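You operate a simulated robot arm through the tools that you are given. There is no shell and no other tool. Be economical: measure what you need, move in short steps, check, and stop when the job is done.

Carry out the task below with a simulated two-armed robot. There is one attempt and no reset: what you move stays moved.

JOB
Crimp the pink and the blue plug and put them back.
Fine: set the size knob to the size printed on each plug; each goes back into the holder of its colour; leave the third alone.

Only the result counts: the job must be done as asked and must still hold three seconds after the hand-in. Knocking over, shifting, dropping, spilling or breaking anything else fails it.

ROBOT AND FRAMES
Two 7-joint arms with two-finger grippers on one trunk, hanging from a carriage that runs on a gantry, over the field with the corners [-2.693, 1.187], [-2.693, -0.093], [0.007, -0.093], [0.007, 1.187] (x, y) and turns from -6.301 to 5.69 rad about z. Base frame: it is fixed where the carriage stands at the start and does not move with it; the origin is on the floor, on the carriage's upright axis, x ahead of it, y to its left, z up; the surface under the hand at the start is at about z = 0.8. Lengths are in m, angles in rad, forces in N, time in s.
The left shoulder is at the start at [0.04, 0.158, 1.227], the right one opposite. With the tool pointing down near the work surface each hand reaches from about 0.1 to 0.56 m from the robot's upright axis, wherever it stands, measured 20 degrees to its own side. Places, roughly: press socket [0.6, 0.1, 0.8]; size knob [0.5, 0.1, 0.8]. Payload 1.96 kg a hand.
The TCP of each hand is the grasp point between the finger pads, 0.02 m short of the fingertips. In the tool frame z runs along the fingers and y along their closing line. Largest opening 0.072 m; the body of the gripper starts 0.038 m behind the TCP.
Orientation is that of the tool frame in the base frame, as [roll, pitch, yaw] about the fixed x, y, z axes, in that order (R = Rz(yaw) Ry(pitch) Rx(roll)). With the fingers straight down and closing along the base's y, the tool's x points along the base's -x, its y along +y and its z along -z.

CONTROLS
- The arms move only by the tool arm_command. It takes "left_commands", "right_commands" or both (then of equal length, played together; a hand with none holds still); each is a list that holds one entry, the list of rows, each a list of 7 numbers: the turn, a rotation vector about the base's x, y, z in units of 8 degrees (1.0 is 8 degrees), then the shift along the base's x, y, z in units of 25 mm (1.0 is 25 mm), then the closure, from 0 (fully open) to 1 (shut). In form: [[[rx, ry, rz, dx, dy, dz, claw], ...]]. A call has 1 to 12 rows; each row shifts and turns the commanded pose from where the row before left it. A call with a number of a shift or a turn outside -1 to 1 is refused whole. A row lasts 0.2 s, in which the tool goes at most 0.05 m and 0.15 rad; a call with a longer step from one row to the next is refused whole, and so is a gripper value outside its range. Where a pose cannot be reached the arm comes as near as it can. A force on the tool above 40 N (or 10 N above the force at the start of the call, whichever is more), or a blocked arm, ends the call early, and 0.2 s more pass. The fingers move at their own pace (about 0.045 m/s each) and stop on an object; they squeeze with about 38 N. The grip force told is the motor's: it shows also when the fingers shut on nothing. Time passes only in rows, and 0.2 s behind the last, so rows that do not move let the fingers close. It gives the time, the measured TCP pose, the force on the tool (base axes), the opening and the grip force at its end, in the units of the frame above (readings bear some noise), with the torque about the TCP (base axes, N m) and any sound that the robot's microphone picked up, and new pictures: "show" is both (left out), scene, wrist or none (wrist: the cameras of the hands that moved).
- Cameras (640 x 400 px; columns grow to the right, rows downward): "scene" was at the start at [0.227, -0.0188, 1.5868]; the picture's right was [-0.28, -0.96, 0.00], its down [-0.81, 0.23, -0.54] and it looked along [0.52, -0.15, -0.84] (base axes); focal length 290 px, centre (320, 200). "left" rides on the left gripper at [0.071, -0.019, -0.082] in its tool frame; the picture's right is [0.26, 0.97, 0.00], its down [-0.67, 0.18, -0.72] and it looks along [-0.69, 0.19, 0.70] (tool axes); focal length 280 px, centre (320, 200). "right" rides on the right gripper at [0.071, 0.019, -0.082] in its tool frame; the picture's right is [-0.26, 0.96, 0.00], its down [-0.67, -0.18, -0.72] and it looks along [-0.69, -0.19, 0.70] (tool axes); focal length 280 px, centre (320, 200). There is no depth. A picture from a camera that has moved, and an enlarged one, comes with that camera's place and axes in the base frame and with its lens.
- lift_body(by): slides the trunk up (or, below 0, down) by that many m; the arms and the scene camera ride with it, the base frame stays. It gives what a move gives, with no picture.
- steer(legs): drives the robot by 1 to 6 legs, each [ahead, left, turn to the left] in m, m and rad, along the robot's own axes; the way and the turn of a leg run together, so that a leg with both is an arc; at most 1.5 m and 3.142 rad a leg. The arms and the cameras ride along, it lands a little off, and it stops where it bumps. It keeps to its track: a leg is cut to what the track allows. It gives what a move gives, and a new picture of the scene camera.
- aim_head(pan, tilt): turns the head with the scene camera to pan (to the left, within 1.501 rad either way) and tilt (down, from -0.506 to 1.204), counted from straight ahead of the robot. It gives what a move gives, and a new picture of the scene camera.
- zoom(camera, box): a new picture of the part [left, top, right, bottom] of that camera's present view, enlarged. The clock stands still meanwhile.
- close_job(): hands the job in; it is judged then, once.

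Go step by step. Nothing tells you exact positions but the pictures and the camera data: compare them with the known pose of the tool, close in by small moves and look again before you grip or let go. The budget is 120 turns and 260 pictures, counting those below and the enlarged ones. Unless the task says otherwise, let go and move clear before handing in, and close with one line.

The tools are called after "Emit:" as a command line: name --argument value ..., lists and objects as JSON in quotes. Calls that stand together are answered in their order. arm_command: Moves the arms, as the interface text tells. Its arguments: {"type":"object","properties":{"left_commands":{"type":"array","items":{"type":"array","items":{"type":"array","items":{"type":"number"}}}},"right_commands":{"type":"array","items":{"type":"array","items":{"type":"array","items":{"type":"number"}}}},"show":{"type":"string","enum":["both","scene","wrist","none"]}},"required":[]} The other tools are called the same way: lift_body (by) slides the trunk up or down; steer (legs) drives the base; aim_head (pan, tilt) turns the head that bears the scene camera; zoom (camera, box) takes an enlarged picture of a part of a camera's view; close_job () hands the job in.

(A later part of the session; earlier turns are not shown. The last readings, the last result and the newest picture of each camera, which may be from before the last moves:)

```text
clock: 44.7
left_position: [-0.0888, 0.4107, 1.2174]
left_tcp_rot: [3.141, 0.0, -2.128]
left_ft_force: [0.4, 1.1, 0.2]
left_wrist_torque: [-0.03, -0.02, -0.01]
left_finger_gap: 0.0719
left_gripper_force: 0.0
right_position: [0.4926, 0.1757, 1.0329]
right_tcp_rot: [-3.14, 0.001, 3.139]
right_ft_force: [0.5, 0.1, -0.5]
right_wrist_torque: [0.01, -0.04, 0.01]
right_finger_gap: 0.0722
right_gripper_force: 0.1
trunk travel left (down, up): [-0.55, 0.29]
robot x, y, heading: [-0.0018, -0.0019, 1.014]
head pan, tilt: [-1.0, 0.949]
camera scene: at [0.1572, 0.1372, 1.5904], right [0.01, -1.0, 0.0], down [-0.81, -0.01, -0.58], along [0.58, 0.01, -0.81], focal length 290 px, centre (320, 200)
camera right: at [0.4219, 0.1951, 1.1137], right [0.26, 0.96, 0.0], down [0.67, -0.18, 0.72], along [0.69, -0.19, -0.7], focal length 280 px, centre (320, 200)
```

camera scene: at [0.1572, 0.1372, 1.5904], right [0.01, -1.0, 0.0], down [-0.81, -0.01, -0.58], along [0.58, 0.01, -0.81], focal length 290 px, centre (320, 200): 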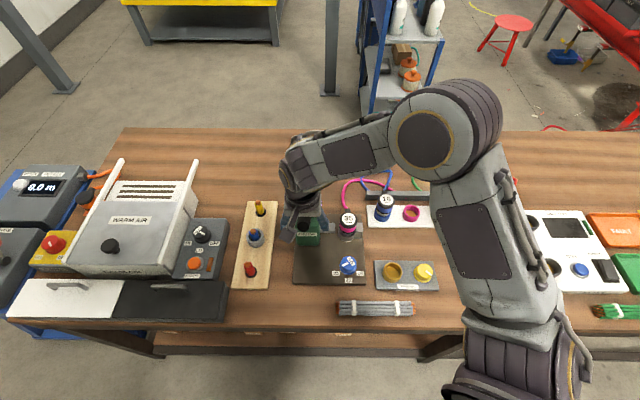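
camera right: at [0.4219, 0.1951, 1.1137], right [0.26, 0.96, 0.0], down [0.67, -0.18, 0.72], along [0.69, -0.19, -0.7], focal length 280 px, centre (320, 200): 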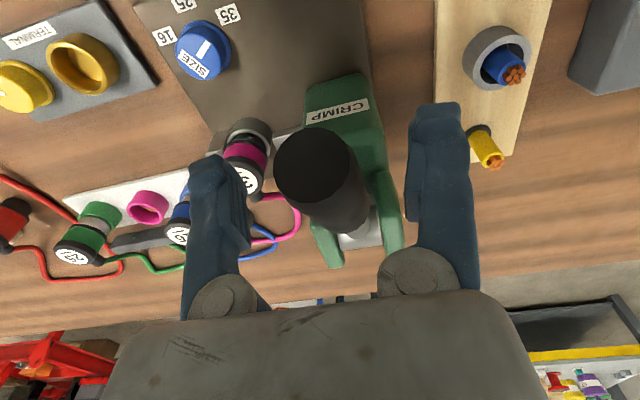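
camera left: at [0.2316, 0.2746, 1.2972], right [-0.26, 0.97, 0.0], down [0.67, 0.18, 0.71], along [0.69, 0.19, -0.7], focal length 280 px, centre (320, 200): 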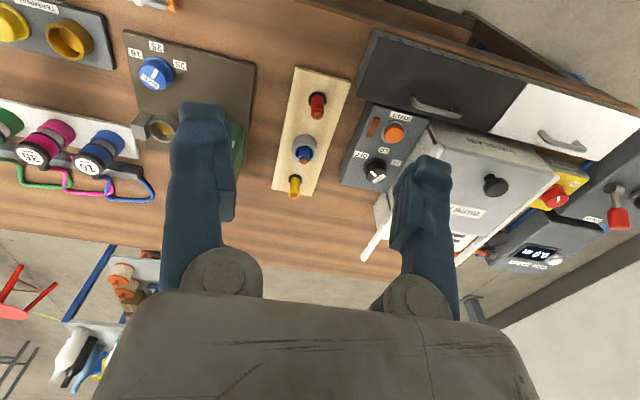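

The lever has risen. I'll retreat upwards and move over to view the plug in the socket.

Emit:
arm_command --right_commands '[[[0, 0, 0, 0, 0, 1, 0], [0, 0, 0, 0, 0, 1, 0], [0, 0, 0, 0, 0, 1, 0], [0, 0, 0, 0.6, -0.9, 0, 0], [0, 0, 0, 0.6, -0.9, 0, 0], [0, 0, 0, 0.6, -0.9, 0, 0], [0, 0, 0, 0.6, -0.9, -0.6, 0], [0, 0, 0, 0.6, -0.9, -1, 0], [0, 0, 0, 0.6, 0, -1, 0], [0, 0, 0, 0, 0, -1, 0]]]' --show "both"

Emit:
zoom --camera "scene" --box '[284, 170, 396, 240]'

Emit:
zoom --camera "right" --box '[160, 0, 480, 200]'

```text
clock: 46.9
left_position: [-0.0899, 0.4113, 1.2182]
left_tcp_rot: [3.14, 0.0, -2.129]
left_ft_force: [0.1, 1.1, 0.2]
left_wrist_torque: [0.02, -0.01, 0.05]
left_finger_gap: 0.0721
left_gripper_force: 0.1
right_position: [0.5818, 0.0629, 1.0184]
right_tcp_rot: [-3.141, 0.0, 3.139]
right_ft_force: [0.7, 0.4, 0.7]
right_wrist_torque: [0.03, 0.01, 0.01]
right_finger_gap: 0.0722
right_gripper_force: 0.1
trunk travel left (down, up): [-0.55, 0.29]
robot x, y, heading: [-0.0011, -0.0003, 1.017]
head pan, tilt: [-1.0, 0.949]
camera scene: at [0.1571, 0.1372, 1.5904], right [0.01, -1.0, 0.0], down [-0.81, -0.01, -0.58], along [0.58, 0.01, -0.81], focal length 290 px, centre (320, 200)
camera right: at [0.5119, 0.0828, 1.0996], right [0.26, 0.96, 0.0], down [0.67, -0.18, 0.72], along [0.69, -0.19, -0.7], focal length 280 px, centre (320, 200)
```

scene: 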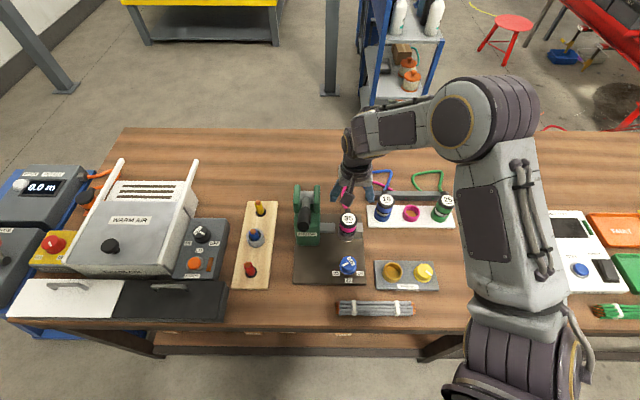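
right: 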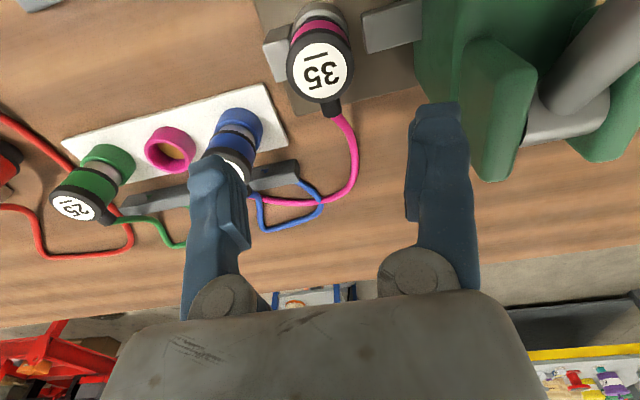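

```text
5.71 times, centred on (340, 205) of scene
camera zoom: at [0.1571, 0.1372, 1.5904], right [0.01, -1.0, 0.0], down [-0.81, -0.01, -0.58], along [0.58, 0.01, -0.81], focal length 1658 px, centre (206, 171)
```

zoom: 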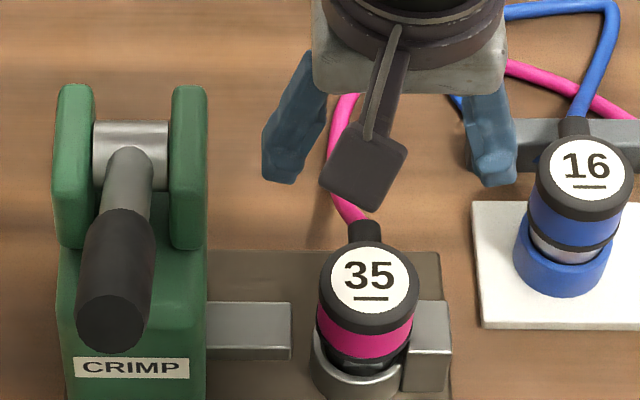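

```text
2.00 times, centred on (320, 100) of right
camera zoom: at [0.5119, 0.0828, 1.0996], right [0.26, 0.96, 0.0], down [0.67, -0.18, 0.72], along [0.69, -0.19, -0.7], focal length 561 px, centre (320, 400)
```

zoom: 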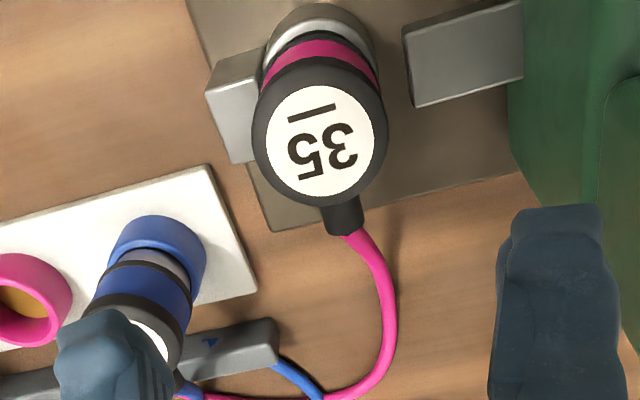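

Pink is crimped (narrowed neck), lever is up. I'll re-grip the plug at (0.589, 0.063).

Emit:
arm_command --right_commands '[[[0, 0, 0, 0.28, 0, -1, 0.1], [0, 0, 0, 0, 0, -1, 0.1], [0, 0, 0, 0, 0, -1, 0.1], [0, 0, 0, 0, 0, -1, 0.1], [0, 0, 0, 0, 0, -1, 0.1], [0, 0, 0, 0, 0, -0.66, 0.1], [0, 0, 0, 0, 0, 0, 0.8], [0, 0, 0, 0, 0, 0, 0.8], [0, 0, 0, 0, 0, 0, 0.8]]]' --show "wrist"

```text
clock: 48.9
left_position: [-0.0896, 0.4123, 1.2167]
left_tcp_rot: [-3.142, 0.0, -2.125]
left_ft_force: [-0.1, 0.2, -0.2]
left_wrist_torque: [-0.02, 0.01, 0.0]
left_finger_gap: 0.0718
left_gripper_force: 0.1
right_position: [0.5879, 0.0628, 0.8766]
right_tcp_rot: [3.141, 0.001, 3.138]
right_ft_force: [1.2, -0.5, -0.3]
right_wrist_torque: [-0.01, -0.02, 0.02]
right_finger_gap: 0.0508
right_gripper_force: 37.7
trunk travel left (down, up): [-0.55, 0.29]
robot x, y, heading: [0.0021, -0.0008, 1.012]
head pan, tilt: [-1.0, 0.949]
camera right: at [0.518, 0.083, 0.957], right [0.26, 0.96, 0.0], down [0.67, -0.18, 0.71], along [0.69, -0.19, -0.7], focal length 280 px, centre (320, 200)
```

right: 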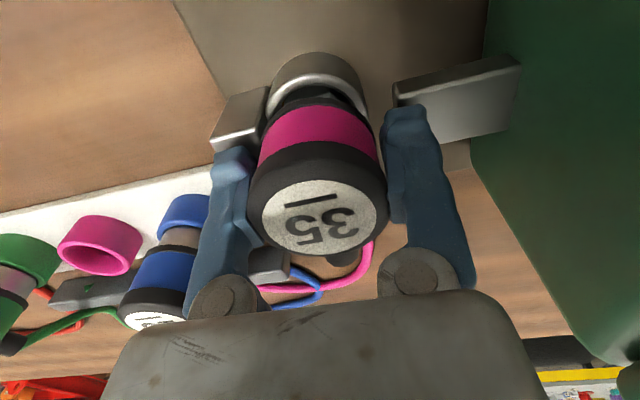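

Gripped. I'll lift and carry back along the reverse path to above the pink holder.

Emit:
arm_command --right_commands '[[[0, 0, 0, 0, 0, 0.6, 0.8], [0, 0, 0, 0, 0, 1, 0.8], [0, 0, 0, 0, 0, 1, 0.8], [0, 0, 0, 0, 0, 1, 0.8], [0, 0, 0, 0, 0, 1, 0.8], [0, 0, 0, 0.7, 0, 1, 0.8], [0, 0, 0, 1, -0.5, 0, 0.8], [0, 0, 0, 1, -1, 0, 0.8], [0, 0, 0, 0, -1, 0, 0.8], [0, 0, 0, 0, -1, 0, 0.8], [0, 0, 0, 0, -1, 0, 0.8], [0, 0, 0, 0, -1, 0, 0.8]]]' --show "none"

Emit:
arm_command --right_commands '[[[0, 0, 0, 0, -1, 0, 0.8], [0, 0, 0, 0, -1, 0, 0.8], [0, 0, 0, 0, -0.69, 0, 0.8]]]' --show "both"

```text
clock: 51.5
left_position: [-0.0896, 0.4112, 1.2164]
left_tcp_rot: [-3.141, -0.001, -2.126]
left_ft_force: [0.0, 0.3, 0.3]
left_wrist_torque: [-0.02, -0.01, -0.01]
left_finger_gap: 0.0718
left_gripper_force: 0.1
right_position: [0.6566, -0.0748, 1.0167]
right_tcp_rot: [-3.142, 0.0, 3.14]
right_ft_force: [1.0, -0.1, -0.5]
right_wrist_torque: [-0.02, -0.03, 0.03]
right_finger_gap: 0.0503
right_gripper_force: 37.6
trunk travel left (down, up): [-0.55, 0.29]
robot x, y, heading: [-0.0031, -0.002, 1.012]
head pan, tilt: [-1.0, 0.949]
```

```text
clock: 52.3
left_position: [-0.0892, 0.4113, 1.2158]
left_tcp_rot: [-3.141, 0.0, -2.127]
left_ft_force: [-0.6, -0.8, 0.2]
left_wrist_torque: [0.0, 0.02, -0.03]
left_finger_gap: 0.0721
left_gripper_force: 0.1
right_position: [0.6569, -0.1416, 1.0167]
right_tcp_rot: [3.141, 0.001, 3.139]
right_ft_force: [0.1, 0.0, -0.8]
right_wrist_torque: [0.01, 0.01, 0.0]
right_finger_gap: 0.0504
right_gripper_force: 38.2
trunk travel left (down, up): [-0.55, 0.29]
robot x, y, heading: [-0.0031, 0.0, 1.016]
head pan, tilt: [-1.0, 0.949]
camera scene: at [0.1571, 0.1371, 1.5903], right [0.01, -1.0, 0.0], down [-0.81, -0.01, -0.58], along [0.58, 0.01, -0.81], focal length 290 px, centre (320, 200)
camera right: at [0.5871, -0.1227, 1.0966], right [0.26, 0.96, 0.0], down [0.67, -0.18, 0.71], along [0.69, -0.19, -0.7], focal length 280 px, centre (320, 200)
```

scene: 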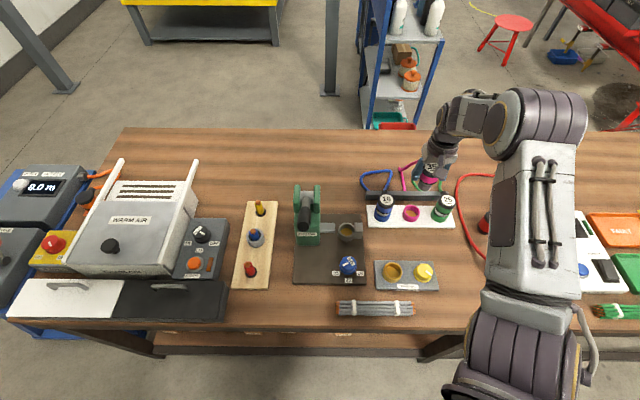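
right: 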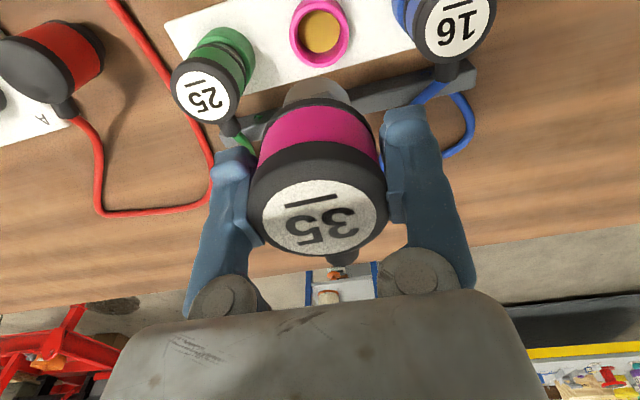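

Holder is in line. Lower to just above the rim and check.

Emit:
arm_command --right_commands '[[[0, 0, 0, -0.08, 0, -1, 0.8], [0, 0, 0, 0, 0, -1, 0.8], [0, 0, 0, 0, 0, -1, 0.8], [0, 0, 0, 0, 0, -1, 0.8], [0, 0, 0, 0, 0, -0.75, 0.8]]]' --show "wrist"

Emit:
zoom --camera "right" --box '[200, 0, 440, 150]'

Emit:
zoom --camera "scene" --box '[360, 175, 456, 235]'

```text
clock: 53.5
left_position: [-0.0882, 0.4119, 1.217]
left_tcp_rot: [3.14, -0.001, -2.127]
left_ft_force: [0.4, 0.4, -0.1]
left_wrist_torque: [-0.02, 0.0, 0.01]
left_finger_gap: 0.0721
left_gripper_force: 0.1
right_position: [0.6542, -0.1409, 0.8976]
right_tcp_rot: [3.14, -0.001, 3.138]
right_ft_force: [0.4, 0.3, -1.4]
right_wrist_torque: [0.0, 0.03, -0.01]
right_finger_gap: 0.0504
right_gripper_force: 37.7
trunk travel left (down, up): [-0.55, 0.29]
robot x, y, heading: [0.0016, -0.0007, 1.013]
head pan, tilt: [-1.0, 0.949]
camera right: at [0.5836, -0.1218, 0.9781], right [0.27, 0.96, 0.0], down [0.67, -0.19, 0.71], along [0.69, -0.19, -0.7], focal length 280 px, centre (320, 200)
```

right: 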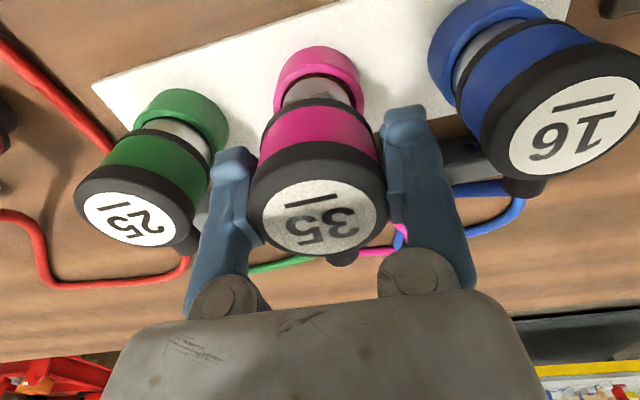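

```text
2.67 times, centred on (320, 75) of right
camera zoom: at [0.5836, -0.1218, 0.9781], right [0.27, 0.96, 0.0], down [0.67, -0.19, 0.71], along [0.69, -0.19, -0.7], focal length 748 px, centre (320, 533)
```

zoom: 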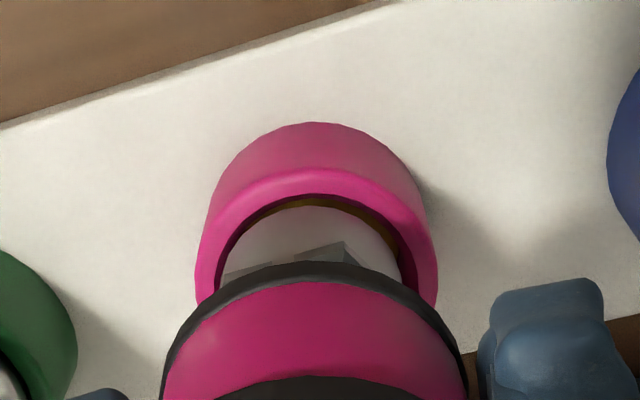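

```text
6.67 times, centred on (408, 205) of scene
camera zoom: at [0.1571, 0.1372, 1.5904], right [0.01, -1.0, 0.0], down [-0.81, -0.01, -0.58], along [0.58, 0.01, -0.81], focal length 1935 px, centre (-267, 167)
```

zoom: 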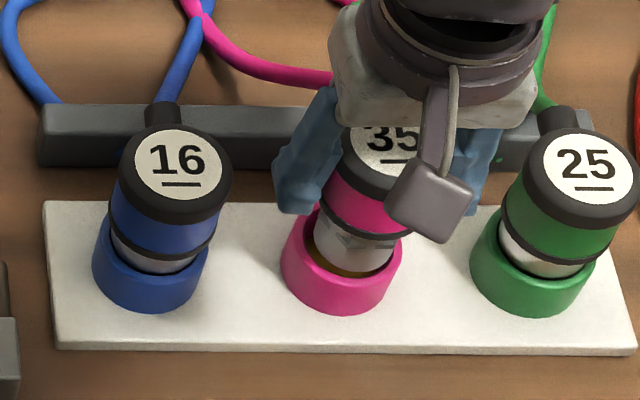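

Emit:
arm_command --right_commands '[[[0, 0, 0, 0, 0.02, -0.4, 0.8], [0, 0, 0, 0, 0, -0.4, 0.8]]]' --show "wrist"

Emit:
zoom --camera "scene" --box '[360, 175, 456, 235]'

```text
clock: 54.1
left_position: [-0.0885, 0.4123, 1.2165]
left_tcp_rot: [-3.141, -0.001, -2.126]
left_ft_force: [-0.9, 0.3, -0.4]
left_wrist_torque: [-0.02, -0.03, -0.03]
left_finger_gap: 0.0717
left_gripper_force: 0.0
right_position: [0.6562, -0.1408, 0.8788]
right_tcp_rot: [-3.141, 0.001, 3.139]
right_ft_force: [3.2, -1.2, 0.9]
right_wrist_torque: [-0.03, -0.14, -0.01]
right_finger_gap: 0.0504
right_gripper_force: 38.0
trunk travel left (down, up): [-0.55, 0.29]
robot x, y, heading: [0.0026, 0.0002, 1.008]
head pan, tilt: [-1.0, 0.949]
camera right: at [0.5854, -0.1214, 0.9584], right [0.26, 0.96, 0.0], down [0.67, -0.18, 0.72], along [0.69, -0.19, -0.7], focal length 280 px, centre (320, 200)
```

right: 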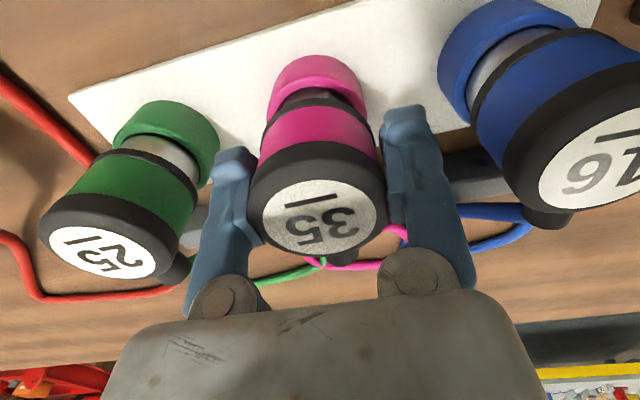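

```text
6.67 times, centred on (408, 205) of scene
camera zoom: at [0.1576, 0.1371, 1.5905], right [0.01, -1.0, 0.0], down [-0.81, -0.01, -0.58], along [0.58, 0.01, -0.81], focal length 1935 px, centre (-267, 167)
```

zoom: 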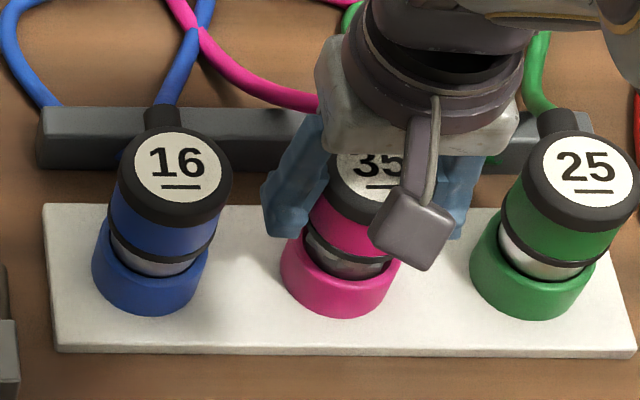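

Entering freely; lower the last 3 mm, release, and rise.

Emit:
arm_command --right_commands '[[[0, 0, 0, 0.06, 0, -0.15, 0.8], [0, 0, 0, 0, 0, 0, 0.8]]]' --show "none"

Emit:
arm_command --right_commands '[[[0, 0, 0, 0, 0, 0, 0.1], [0, 0, 0, 0, 0, 0, 0.1], [0, 0, 0, 0, 0, 0.5, 0.05], [0, 0, 0, 0, 0, 1, 0.05], [0, 0, 0, 0, 0, 1, 0], [0, 0, 0, 0, 0, 1, 0], [0, 0, 0, 0, 0, 1, 0], [0, 0, 0, 0, 0, 0.5, 0]]]' --show "both"

Emit:
zoom --camera "scene" --box '[360, 175, 456, 235]'

```text
clock: 54.7
left_position: [-0.0893, 0.4108, 1.2167]
left_tcp_rot: [3.141, 0.0, -2.126]
left_ft_force: [-0.7, 0.0, 0.2]
left_wrist_torque: [0.02, -0.02, 0.0]
left_finger_gap: 0.0723
left_gripper_force: 0.1
right_position: [0.6567, -0.1411, 0.8759]
right_tcp_rot: [3.141, -0.001, 3.14]
right_ft_force: [-7.5, 0.1, 22.7]
right_wrist_torque: [0.26, 0.42, 0.01]
right_finger_gap: 0.0503
right_gripper_force: 37.8
trunk travel left (down, up): [-0.55, 0.29]
robot x, y, heading: [-0.0039, 0.0035, 1.015]
head pan, tilt: [-1.0, 0.949]
```

```text
clock: 56.5
left_position: [-0.0899, 0.412, 1.2164]
left_tcp_rot: [-3.141, -0.001, -2.128]
left_ft_force: [0.0, 0.1, -0.3]
left_wrist_torque: [-0.02, -0.01, 0.02]
left_finger_gap: 0.072
left_gripper_force: 0.0
right_position: [0.6579, -0.1411, 0.9979]
right_tcp_rot: [-3.142, -0.001, 3.137]
right_ft_force: [-0.3, -0.2, -0.1]
right_wrist_torque: [-0.01, -0.04, 0.01]
right_finger_gap: 0.0721
right_gripper_force: 0.1
trunk travel left (down, up): [-0.55, 0.29]
robot x, y, heading: [-0.0037, 0.0001, 1.011]
head pan, tilt: [-1.0, 0.949]
camera scene: at [0.1572, 0.1372, 1.5903], right [0.01, -1.0, 0.0], down [-0.81, -0.01, -0.58], along [0.58, 0.01, -0.81], focal length 290 px, centre (320, 200)
camera right: at [0.5869, -0.1215, 1.079], right [0.26, 0.96, 0.0], down [0.67, -0.18, 0.72], along [0.69, -0.19, -0.7], focal length 280 px, centre (320, 200)
```

scene: 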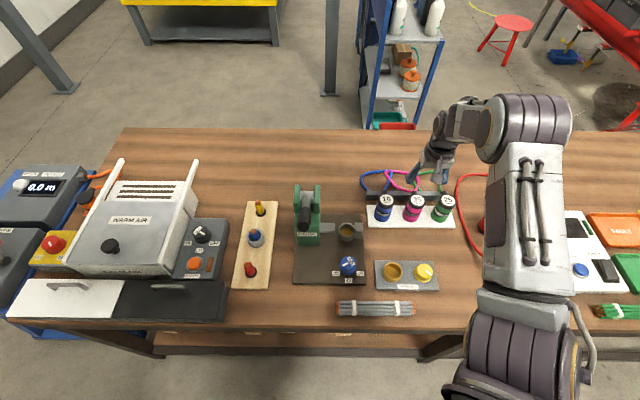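
right: 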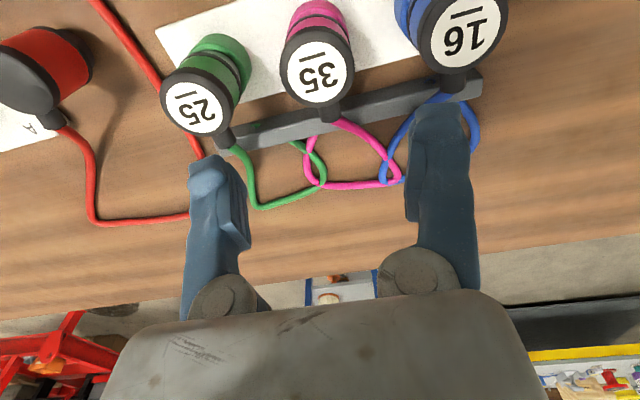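

```text
6.67 times, centred on (408, 205) of scene
camera zoom: at [0.1572, 0.1372, 1.5903], right [0.01, -1.0, 0.0], down [-0.81, -0.01, -0.58], along [0.58, 0.01, -0.81], focal length 1935 px, centre (-267, 167)
```

zoom: 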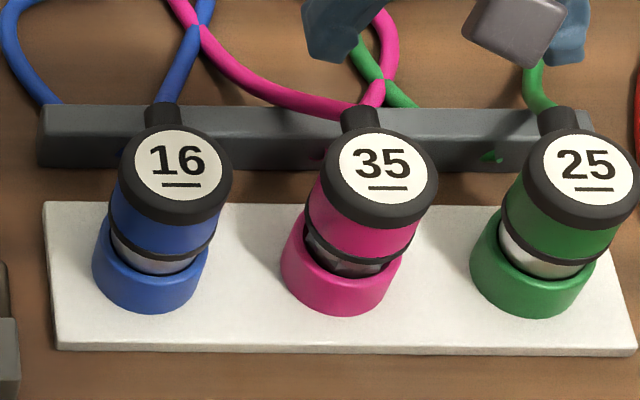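

Pink is back in its holder. Now to the knob for size 16.

Emit:
arm_command --right_commands '[[[0, 0, 0, -0.767, 0.904, 0, 0], [0, 0, 0, -0.767, 0.904, 0, 0], [0, 0, 0, -0.767, 0.904, 0, 0], [0, 0, 0, -0.767, 0.904, 0, 0], [0, 0, 0, -0.767, 0.904, 0, 0], [0, 0, 0, -0.767, 0.904, 0, 0], [0, 0, 0, -0.767, 0.904, 0, 0], [0, 0, 0, -0.767, 0.904, 0, 0], [0, 0, 0, -0.767, 0.904, -0.5, 0], [0, 0, 0, 0, 0, -1, 0], [0, 0, 0, 0, 0, -1, 0], [0, 0, 0, 0, 0, -1, 0]]]' --show "none"

Emit:
arm_command --right_commands '[[[0, 0, 0, 0, 0, -1, 0], [0, 0, 0, 0, 0, 0, 0]]]' --show "wrist"

```text
clock: 59.1
left_position: [-0.0879, 0.4117, 1.2181]
left_tcp_rot: [3.14, 0.0, -2.128]
left_ft_force: [0.1, -1.0, 0.7]
left_wrist_torque: [0.02, 0.02, 0.02]
left_finger_gap: 0.0721
left_gripper_force: 0.0
right_position: [0.4828, 0.0628, 0.912]
right_tcp_rot: [-3.141, 0.0, 3.137]
right_ft_force: [-0.4, -0.6, -0.2]
right_wrist_torque: [-0.01, -0.02, 0.0]
right_finger_gap: 0.072
right_gripper_force: 0.0
trunk travel left (down, up): [-0.55, 0.29]
robot x, y, heading: [-0.0021, 0.0003, 1.016]
head pan, tilt: [-1.0, 0.949]
```

```text
clock: 59.7
left_position: [-0.0894, 0.4112, 1.2177]
left_tcp_rot: [-3.142, 0.001, -2.128]
left_ft_force: [0.4, 0.7, 0.4]
left_wrist_torque: [0.0, 0.01, -0.03]
left_finger_gap: 0.0721
left_gripper_force: 0.0
right_position: [0.4842, 0.0645, 0.8861]
right_tcp_rot: [-3.141, 0.0, 3.137]
right_ft_force: [-0.2, 0.2, 0.3]
right_wrist_torque: [0.02, 0.0, 0.01]
right_finger_gap: 0.0718
right_gripper_force: 0.0
trunk travel left (down, up): [-0.55, 0.29]
robot x, y, heading: [-0.0029, -0.0005, 1.011]
head pan, tilt: [-1.0, 0.949]
camera right: at [0.4137, 0.0835, 0.9674], right [0.26, 0.96, 0.0], down [0.67, -0.19, 0.72], along [0.69, -0.19, -0.7], focal length 280 px, centre (320, 200)
```

right: 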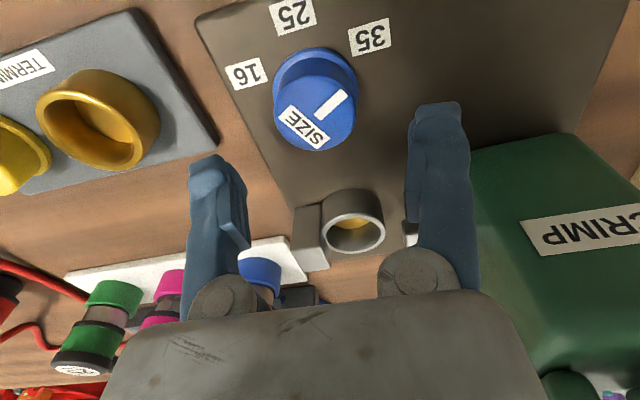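

Emit:
arm_command --right_commands '[[[0, 0, 0, 0.06, -0.08, -1, 0], [0, 0, 0, 0, 0, -0.92, 0], [0, 0, 0, 0, 0, 0, 0.9], [0, 0, 0, 0, 0, 0, 0.9], [0, 0, 0, 0, 0, 0, 0.9], [0, 0, 0.9, 0, 0, 0, 0.9], [0, 0, 0.9, 0, 0, 0, 0.9], [0, 0, 0.9, 0, 0, 0, 0.9], [0, 0, 0.9, 0, 0, 0, 0.9], [0, 0, 0.9, 0, 0, 0, 0.9], [0, 0, 0.9, 0, 0, 0, 0.9], [0, 0, 0.9, 0, 0, 0, 0.9]]]' --show "wrist"

```text
clock: 62.3
left_position: [-0.0896, 0.4144, 1.2179]
left_tcp_rot: [3.139, 0.002, -2.127]
left_ft_force: [0.2, -0.2, 0.4]
left_wrist_torque: [-0.03, 0.0, -0.03]
left_finger_gap: 0.0719
left_gripper_force: 0.1
right_position: [0.4841, 0.0639, 0.8394]
right_tcp_rot: [3.136, 0.002, -2.261]
right_ft_force: [3.9, 17.8, -25.6]
right_wrist_torque: [0.19, 0.04, 0.0]
right_finger_gap: 0.0407
right_gripper_force: 40.2
trunk travel left (down, up): [-0.55, 0.29]
robot x, y, heading: [-0.0021, -0.0015, 1.009]
head pan, tilt: [-1.0, 0.949]
camera right: at [0.4249, 0.0225, 0.919], right [-0.58, 0.82, 0.01], down [0.57, 0.4, 0.72], along [0.58, 0.42, -0.7], focal length 280 px, centre (320, 200)
```

right: 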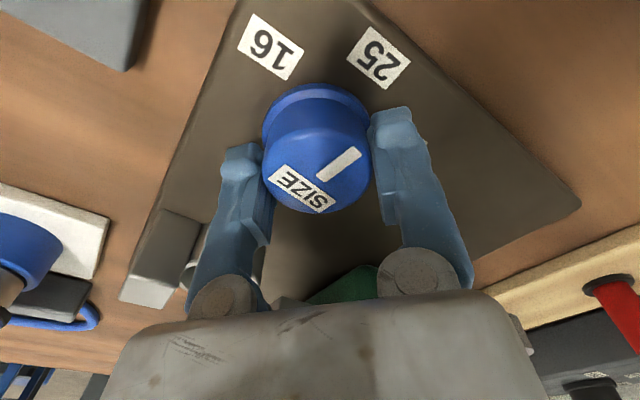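

Emit:
arm_command --right_commands '[[[0, 0, 0.85, 0, 0, -0.06, 0.9], [0, 0, 0.85, 0, 0, 0, 0.9], [0, 0, 0.85, 0, 0, 0, 0.9], [0, 0, 0.85, 0, 0, 0, 0.9], [0, 0, 0.85, 0, 0, 0, 0.9], [0, 0, 0.85, 0, 0, 0, 0.9], [0, 0, 0.85, 0, 0, 0, 0.9], [0, 0, 0.85, 0, 0, 0, 0.9], [0, 0, 0.85, 0, 0, 0, 0.9], [0, 0, 0.85, 0, 0, 0, 0.9]]]' --show "both"

```text
clock: 63.0
left_position: [-0.0901, 0.4137, 1.2178]
left_tcp_rot: [3.14, 0.0, -2.128]
left_ft_force: [0.2, 0.2, 1.1]
left_wrist_torque: [0.02, 0.0, -0.01]
left_finger_gap: 0.0721
left_gripper_force: 0.0
right_position: [0.4841, 0.0663, 0.8382]
right_tcp_rot: [3.135, 0.004, -1.957]
right_ft_force: [-9.2, 6.7, 24.8]
right_wrist_torque: [0.82, 0.25, -0.07]
right_finger_gap: 0.0406
right_gripper_force: 39.9
trunk travel left (down, up): [-0.55, 0.29]
robot x, y, heading: [-0.0004, -0.0002, 1.015]
head pan, tilt: [-1.0, 0.949]
stopped in row 3 (right hand): the force on the tool passed its limit at 45 N (the readings are from after the stop); the commanded pose is now the measured one
camera scene: at [0.1566, 0.1383, 1.5908], right [0.01, -1.0, 0.0], down [-0.81, -0.01, -0.58], along [0.58, 0.01, -0.81], focal length 290 px, centre (320, 200)
camera right: at [0.4396, 0.0067, 0.9187], right [-0.79, 0.61, 0.01], down [0.43, 0.55, 0.72], along [0.43, 0.57, -0.7], focal length 280 px, centre (320, 200)
```

scene: 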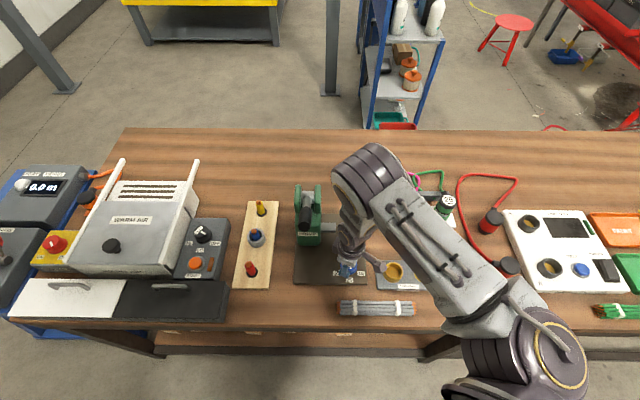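
right: 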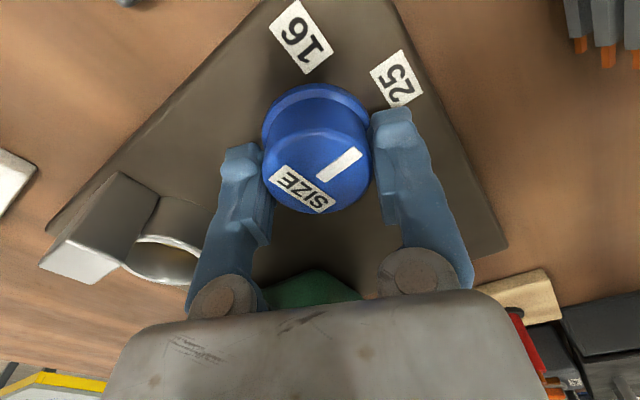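

A contact force stopped it after ~68°. I'll open, rise a little, recentre and look.

Emit:
arm_command --right_commands '[[[0, 0, 0, 0, 0, 0, 0.1], [0, 0, 0, 0, 0, 0, 0.1], [0, 0, 0, 0.06, -0.16, 0.25, 0], [0, 0, 0, 0, 0, 0, 0]]]' --show "wrist"

Emit:
zoom --camera "scene" --box '[308, 235, 388, 285]'

```text
clock: 64.0
left_position: [-0.0898, 0.4118, 1.2166]
left_tcp_rot: [3.14, -0.002, -2.126]
left_ft_force: [-0.1, -0.1, -0.2]
left_wrist_torque: [0.02, 0.06, 0.03]
left_finger_gap: 0.0721
left_gripper_force: 0.0
right_position: [0.4861, 0.0586, 0.8446]
right_tcp_rot: [3.136, 0.0, -1.96]
right_ft_force: [-0.5, 0.5, -0.3]
right_wrist_torque: [-0.02, -0.01, -0.01]
right_finger_gap: 0.0719
right_gripper_force: 0.0
trunk travel left (down, up): [-0.55, 0.29]
robot x, y, heading: [-0.0062, -0.0003, 1.017]
head pan, tilt: [-1.0, 0.949]
camera right: at [0.4423, -0.0009, 0.9245], right [-0.79, 0.61, 0.0], down [0.43, 0.55, 0.72], along [0.43, 0.57, -0.7], focal length 280 px, centre (320, 200)
```

right: 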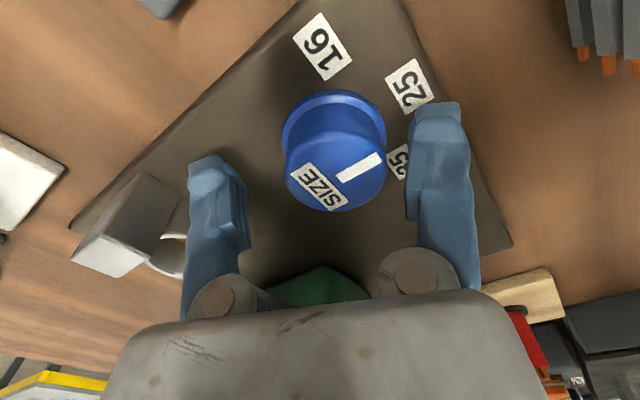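

```text
8.00 times, centred on (348, 260) of scene
camera zoom: at [0.1569, 0.1372, 1.5903], right [0.01, -1.0, 0.0], down [-0.81, -0.01, -0.58], along [0.58, 0.01, -0.81], focal length 2322 px, centre (96, -280)
```

zoom: 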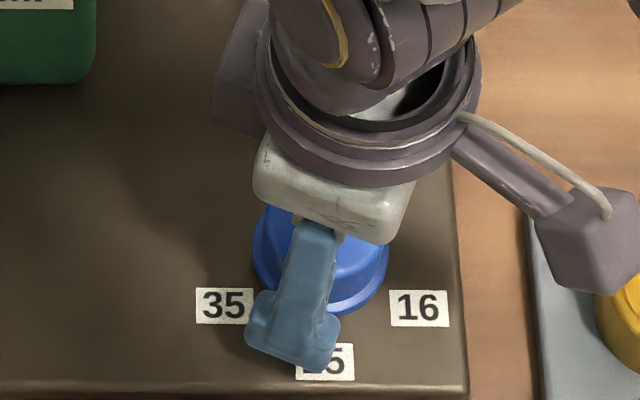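

The knob settled at 25, as from a detent. I'll re-centre, grip a bit higher and turn another 60°.

Emit:
arm_command --right_commands '[[[0, 0, 0, -0.08, 0.2, -0.1, 0], [0, 0, 0, 0, 0, 0, 0.9], [0, 0, 0, 0, 0, 0, 0.9], [0, 0, 0, 0, 0, 0, 0.9]]]' --show "none"

Emit:
arm_command --right_commands '[[[0, 0, 0.8, 0, 0, 0, 0.9], [0, 0, 0.8, 0, 0, 0, 0.9], [0, 0, 0.8, 0, 0, 0, 0.9], [0, 0, 0.8, 0, 0, 0, 0.9]]]' --show "wrist"

```text
clock: 65.0
left_position: [-0.0899, 0.4111, 1.219]
left_tcp_rot: [3.139, 0.0, -2.128]
left_ft_force: [-0.4, 0.1, 0.8]
left_wrist_torque: [-0.02, 0.01, 0.0]
left_finger_gap: 0.0721
left_gripper_force: 0.1
right_position: [0.4836, 0.0629, 0.8411]
right_tcp_rot: [3.134, 0.0, -1.96]
right_ft_force: [-5.8, 2.1, 3.3]
right_wrist_torque: [-0.06, 0.31, 0.01]
right_finger_gap: 0.0408
right_gripper_force: 30.8
trunk travel left (down, up): [-0.55, 0.29]
robot x, y, heading: [0.0008, 0.0017, 1.015]
head pan, tilt: [-1.0, 0.949]
```

```text
clock: 66.0
left_position: [-0.091, 0.4131, 1.2176]
left_tcp_rot: [3.14, 0.002, -2.127]
left_ft_force: [0.6, -0.1, 0.9]
left_wrist_torque: [0.0, 0.0, -0.01]
left_finger_gap: 0.0718
left_gripper_force: 0.0
right_position: [0.4806, 0.0638, 0.8409]
right_tcp_rot: [3.136, 0.003, -1.512]
right_ft_force: [-16.7, 1.1, 27.9]
right_wrist_torque: [-0.02, 0.34, -0.05]
right_finger_gap: 0.0406
right_gripper_force: 40.2
trunk travel left (down, up): [-0.55, 0.29]
robot x, y, heading: [0.0031, -0.0005, 1.011]
head pan, tilt: [-1.0, 0.949]
camera right: at [0.4678, -0.0088, 0.9212], right [-0.98, 0.2, 0.01], down [0.15, 0.68, 0.72], along [0.14, 0.7, -0.7], focal length 280 px, centre (320, 200)
```

right: 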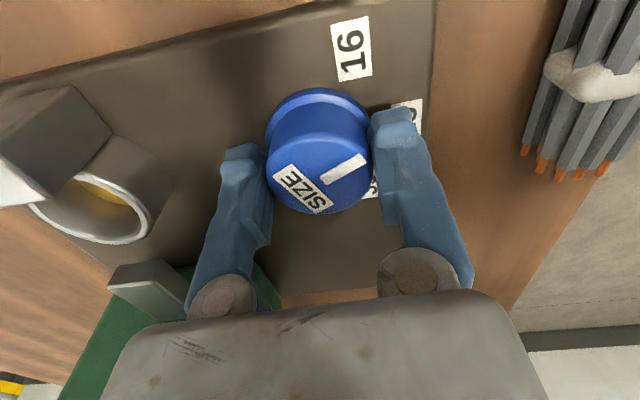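

Emit:
arm_command --right_commands '[[[0, 0, 0.5, -0.08, 0, 0.08, 0.9], [0, 0, 0.8, 0, 0, 0.0, 0.9], [0, 0, 0.8, 0, 0, 0, 0.9], [0, 0, 0.8, 0, 0, 0, 0.9], [0, 0, 0.8, 0, 0, 0, 0.9], [0, 0, 0.7, 0, 0, 0, 0.9]]]' --show "wrist"

```text
clock: 67.5
left_position: [-0.0901, 0.4123, 1.2165]
left_tcp_rot: [-3.141, 0.0, -2.127]
left_ft_force: [-0.1, -0.2, -0.1]
left_wrist_torque: [0.01, -0.02, 0.02]
left_finger_gap: 0.0722
left_gripper_force: 0.2
right_position: [0.4824, 0.0627, 0.8432]
right_tcp_rot: [3.137, 0.002, -0.898]
right_ft_force: [5.7, 3.9, -23.1]
right_wrist_torque: [-0.06, -0.05, -0.8]
right_finger_gap: 0.0409
right_gripper_force: 40.5
trunk travel left (down, up): [-0.55, 0.29]
robot x, y, heading: [0.0003, 0.0017, 1.017]
head pan, tilt: [-1.0, 0.949]
camera right: at [0.5111, -0.0044, 0.9238], right [-0.92, -0.4, 0.0], down [-0.27, 0.64, 0.72], along [-0.29, 0.66, -0.7], focal length 280 px, centre (320, 200)
```

right: 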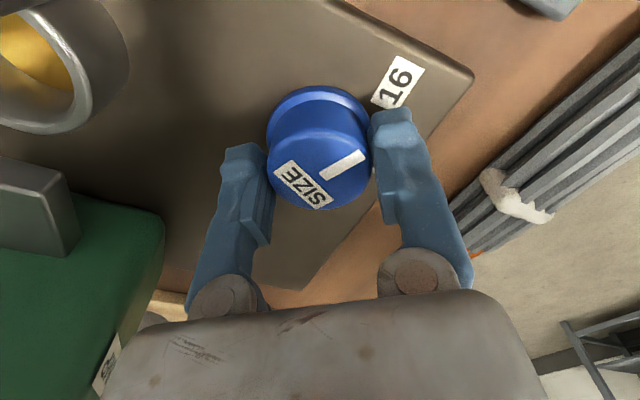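

Emit:
arm_command --right_commands '[[[0, 0, 0, 0, 0, 0, 0.1], [0, 0, 0, 0, 0, 0, 0], [0, 0, 0, 0, 0, 1, 0], [0, 0, 0, 0, 0, 1, 0], [0, 0, -0.9, 0, 0, 1, 0], [0, 0, -0.9, 0.5, -0.5, 1, 0], [0, 0, -0.9, 0.5, -0.5, 1, 0], [0, 0, -0.9, 0.5, -0.5, 1, 0], [0, 0, -0.9, 0.5, -0.5, 0, 0], [0, 0, -0.9, 0.5, 0, 0, 0]]]' --show "scene"

Emit:
zoom --camera "scene" --box '[308, 235, 388, 285]'

```text
clock: 69.7
left_position: [-0.0896, 0.4127, 1.2172]
left_tcp_rot: [3.141, 0.0, -2.128]
left_ft_force: [0.5, 0.5, 0.2]
left_wrist_torque: [-0.01, 0.0, 0.01]
left_finger_gap: 0.072
left_gripper_force: 0.1
right_position: [0.5437, 0.0118, 0.9936]
right_tcp_rot: [3.138, 0.001, -1.655]
right_ft_force: [-0.6, 0.5, 0.5]
right_wrist_torque: [-0.03, 0.01, 0.02]
right_finger_gap: 0.0721
right_gripper_force: 0.0
trunk travel left (down, up): [-0.55, 0.29]
robot x, y, heading: [-0.0001, 0.0014, 1.013]
head pan, tilt: [-1.0, 0.949]
camera scene: at [0.1569, 0.1372, 1.5904], right [0.01, -1.0, 0.0], down [-0.81, -0.01, -0.58], along [0.58, 0.01, -0.81], focal length 290 px, centre (320, 200)
```

scene: 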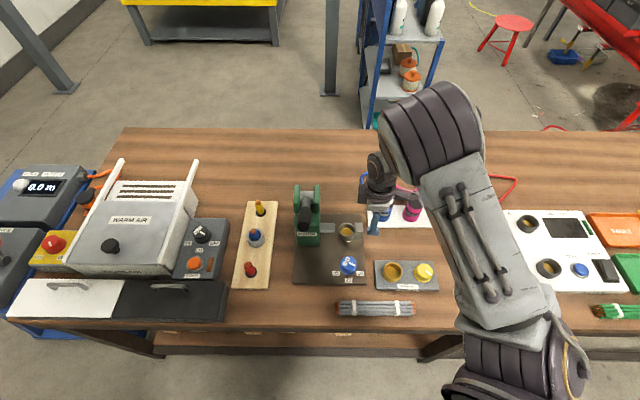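

```text
8.00 times, centred on (348, 260) of scene
camera zoom: at [0.1569, 0.1372, 1.5904], right [0.01, -1.0, 0.0], down [-0.81, -0.01, -0.58], along [0.58, 0.01, -0.81], focal length 2322 px, centre (96, -280)
```

zoom: 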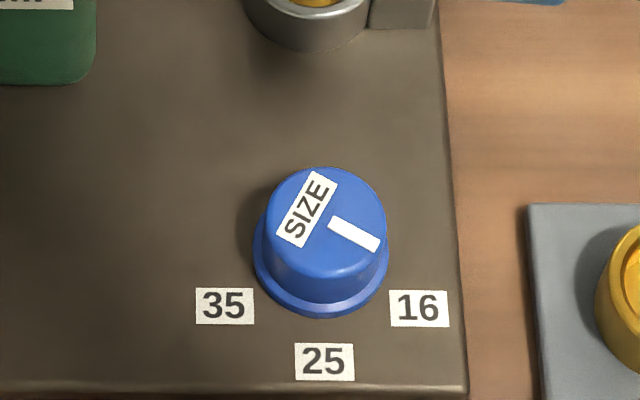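

Knob is on 16. Now rotate back and move above the blue plug.

Emit:
arm_command --right_commands '[[[0, 0, -0.887, 0.254, -0.217, 0.04, 0], [0, 0, -0.887, 0.254, -0.217, 0.04, 0], [0, 0, -0.887, 0.254, -0.217, 0.04, 0], [0, 0, -0.887, 0.254, -0.217, 0.04, 0], [0, 0, -0.887, 0.254, -0.217, 0.04, 0], [0, 0, -0.887, 0.254, -0.217, 0.04, 0], [0, 0, -0.887, 0.254, -0.217, 0.04, 0], [0, 0, -0.887, 0.254, -0.217, 0.04, 0], [0, 0, -0.887, 0.254, -0.217, 0, 0], [0, 0, -0.887, 0.254, -0.217, 0, 0], [0, 0, -0.887, 0.254, -0.217, 0, 0], [0, 0, -0.887, 0.254, -0.217, 0, 0]]]' --show "both"

Emit:
zoom --camera "right" --box '[180, 10, 500, 210]'

```text
clock: 72.2
left_position: [-0.0887, 0.4114, 1.2171]
left_tcp_rot: [-3.141, 0.001, -2.127]
left_ft_force: [0.8, -0.1, 0.2]
left_wrist_torque: [-0.01, -0.01, 0.04]
left_finger_gap: 0.072
left_gripper_force: 0.0
right_position: [0.6207, -0.054, 1.0012]
right_tcp_rot: [3.137, 0.002, -3.139]
right_ft_force: [-0.5, -0.3, 0.1]
right_wrist_torque: [0.0, 0.05, -0.01]
right_finger_gap: 0.0722
right_gripper_force: 0.1
trunk travel left (down, up): [-0.55, 0.29]
robot x, y, heading: [-0.0027, -0.0014, 1.014]
head pan, tilt: [-1.0, 0.949]
camera scene: at [0.1569, 0.1372, 1.5904], right [0.01, -1.0, 0.0], down [-0.81, -0.01, -0.58], along [0.58, 0.01, -0.81], focal length 290 px, centre (320, 200)
camera right: at [0.5495, -0.0333, 1.0818], right [0.26, 0.96, 0.0], down [0.67, -0.19, 0.72], along [0.69, -0.18, -0.7], focal length 280 px, centre (320, 200)
```

scene: 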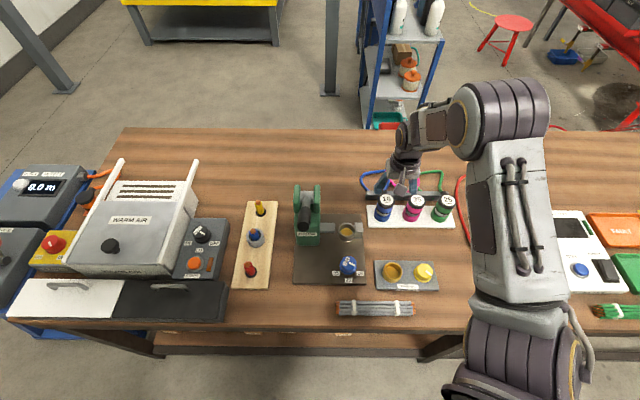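
right: 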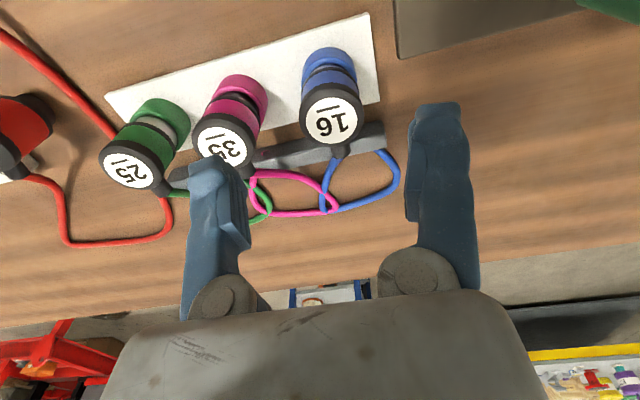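

```text
2.00 times, centred on (340, 110) of right
camera zoom: at [0.5495, -0.0333, 1.0818], right [0.26, 0.96, 0.0], down [0.67, -0.19, 0.72], along [0.69, -0.18, -0.7], focal length 561 px, centre (280, 380)
```

zoom: 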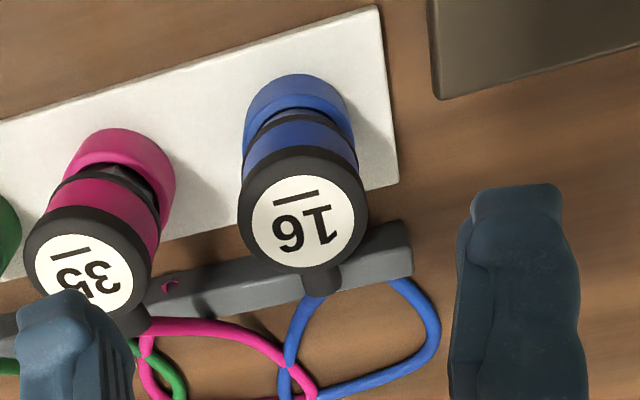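

Blue is at about (0.656, −0.0555). Descend around it and grip.

Emit:
arm_command --right_commands '[[[0, 0, 0, 0.7, -0.03, 0, 0], [0, 0, 0, 0.7, -0.03, 0, 0], [0, 0, 0, 0, 0, -1, 0], [0, 0, 0, 0, 0, -1, 0], [0, 0, 0, 0, 0, -1, 0], [0, 0, 0, 0, 0, -0.5, 0], [0, 0, 0, 0, 0, 0, 0]]]' --show "wrist"

Emit:
zoom --camera "scene" --box '[346, 170, 442, 230]'

```text
clock: 73.8
left_position: [-0.0896, 0.4116, 1.2175]
left_tcp_rot: [-3.14, 0.001, -2.128]
left_ft_force: [-0.9, -0.1, -0.4]
left_wrist_torque: [0.01, 0.01, 0.01]
left_finger_gap: 0.0719
left_gripper_force: 0.0
right_position: [0.6559, -0.0538, 0.9128]
right_tcp_rot: [3.138, 0.0, -3.139]
right_ft_force: [-0.7, 0.7, 0.5]
right_wrist_torque: [0.02, 0.0, -0.03]
right_finger_gap: 0.0719
right_gripper_force: 0.1
trunk travel left (down, up): [-0.55, 0.29]
robot x, y, heading: [0.0002, -0.0002, 1.011]
head pan, tilt: [-1.0, 0.949]
camera right: at [0.585, -0.0344, 0.9934], right [0.26, 0.97, 0.0], down [0.67, -0.18, 0.72], along [0.69, -0.18, -0.7], focal length 280 px, centre (320, 200)
```

right: 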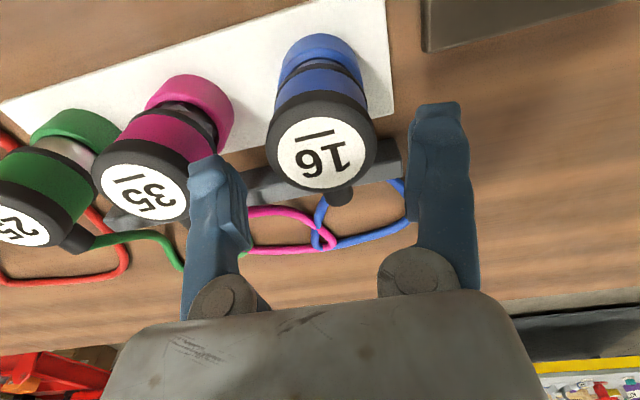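

```text
6.67 times, centred on (394, 200) of scene
camera zoom: at [0.1569, 0.1372, 1.5904], right [0.01, -1.0, 0.0], down [-0.81, -0.01, -0.58], along [0.58, 0.01, -0.81], focal length 1935 px, centre (-173, 200)
```

zoom: 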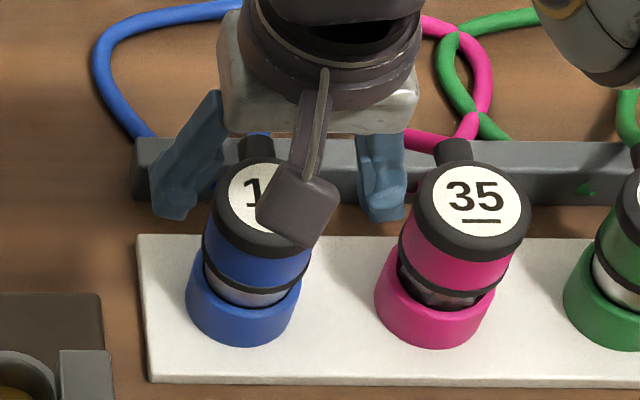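

Emit:
arm_command --right_commands '[[[0, 0, 0, 0, 0, -0.8, 0], [0, 0, 0, 0, 0, -0.68, 0], [0, 0, 0, 0, 0, 0, 0.8], [0, 0, 0, 0, 0, 0, 0.8], [0, 0, 0, 0, 0, 0, 0.8]]]' --show "wrist"

```text
clock: 75.0
left_position: [-0.0904, 0.4114, 1.217]
left_tcp_rot: [3.141, 0.001, -2.129]
left_ft_force: [-1.1, 0.3, -0.8]
left_wrist_torque: [0.03, 0.02, 0.02]
left_finger_gap: 0.072
left_gripper_force: 0.1
right_position: [0.6555, -0.0534, 0.8775]
right_tcp_rot: [3.139, 0.0, -3.139]
right_ft_force: [0.0, 0.4, 0.3]
right_wrist_torque: [0.01, -0.04, -0.01]
right_finger_gap: 0.0502
right_gripper_force: 37.9
trunk travel left (down, up): [-0.55, 0.29]
robot x, y, heading: [-0.0041, -0.0015, 1.018]
head pan, tilt: [-1.0, 0.949]
camera right: at [0.5844, -0.0344, 0.9565], right [0.26, 0.97, 0.0], down [0.67, -0.18, 0.71], along [0.69, -0.18, -0.7], focal length 280 px, centre (320, 200)
```

right: 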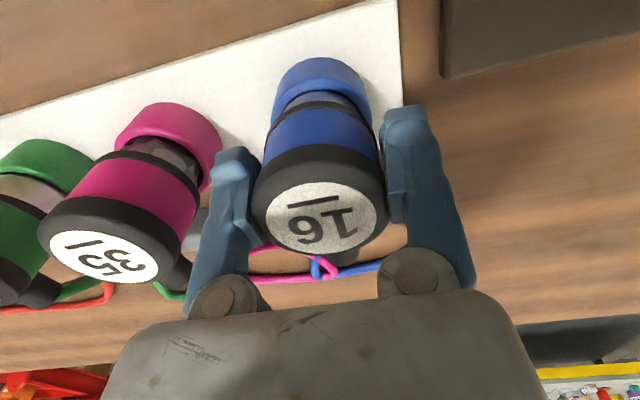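

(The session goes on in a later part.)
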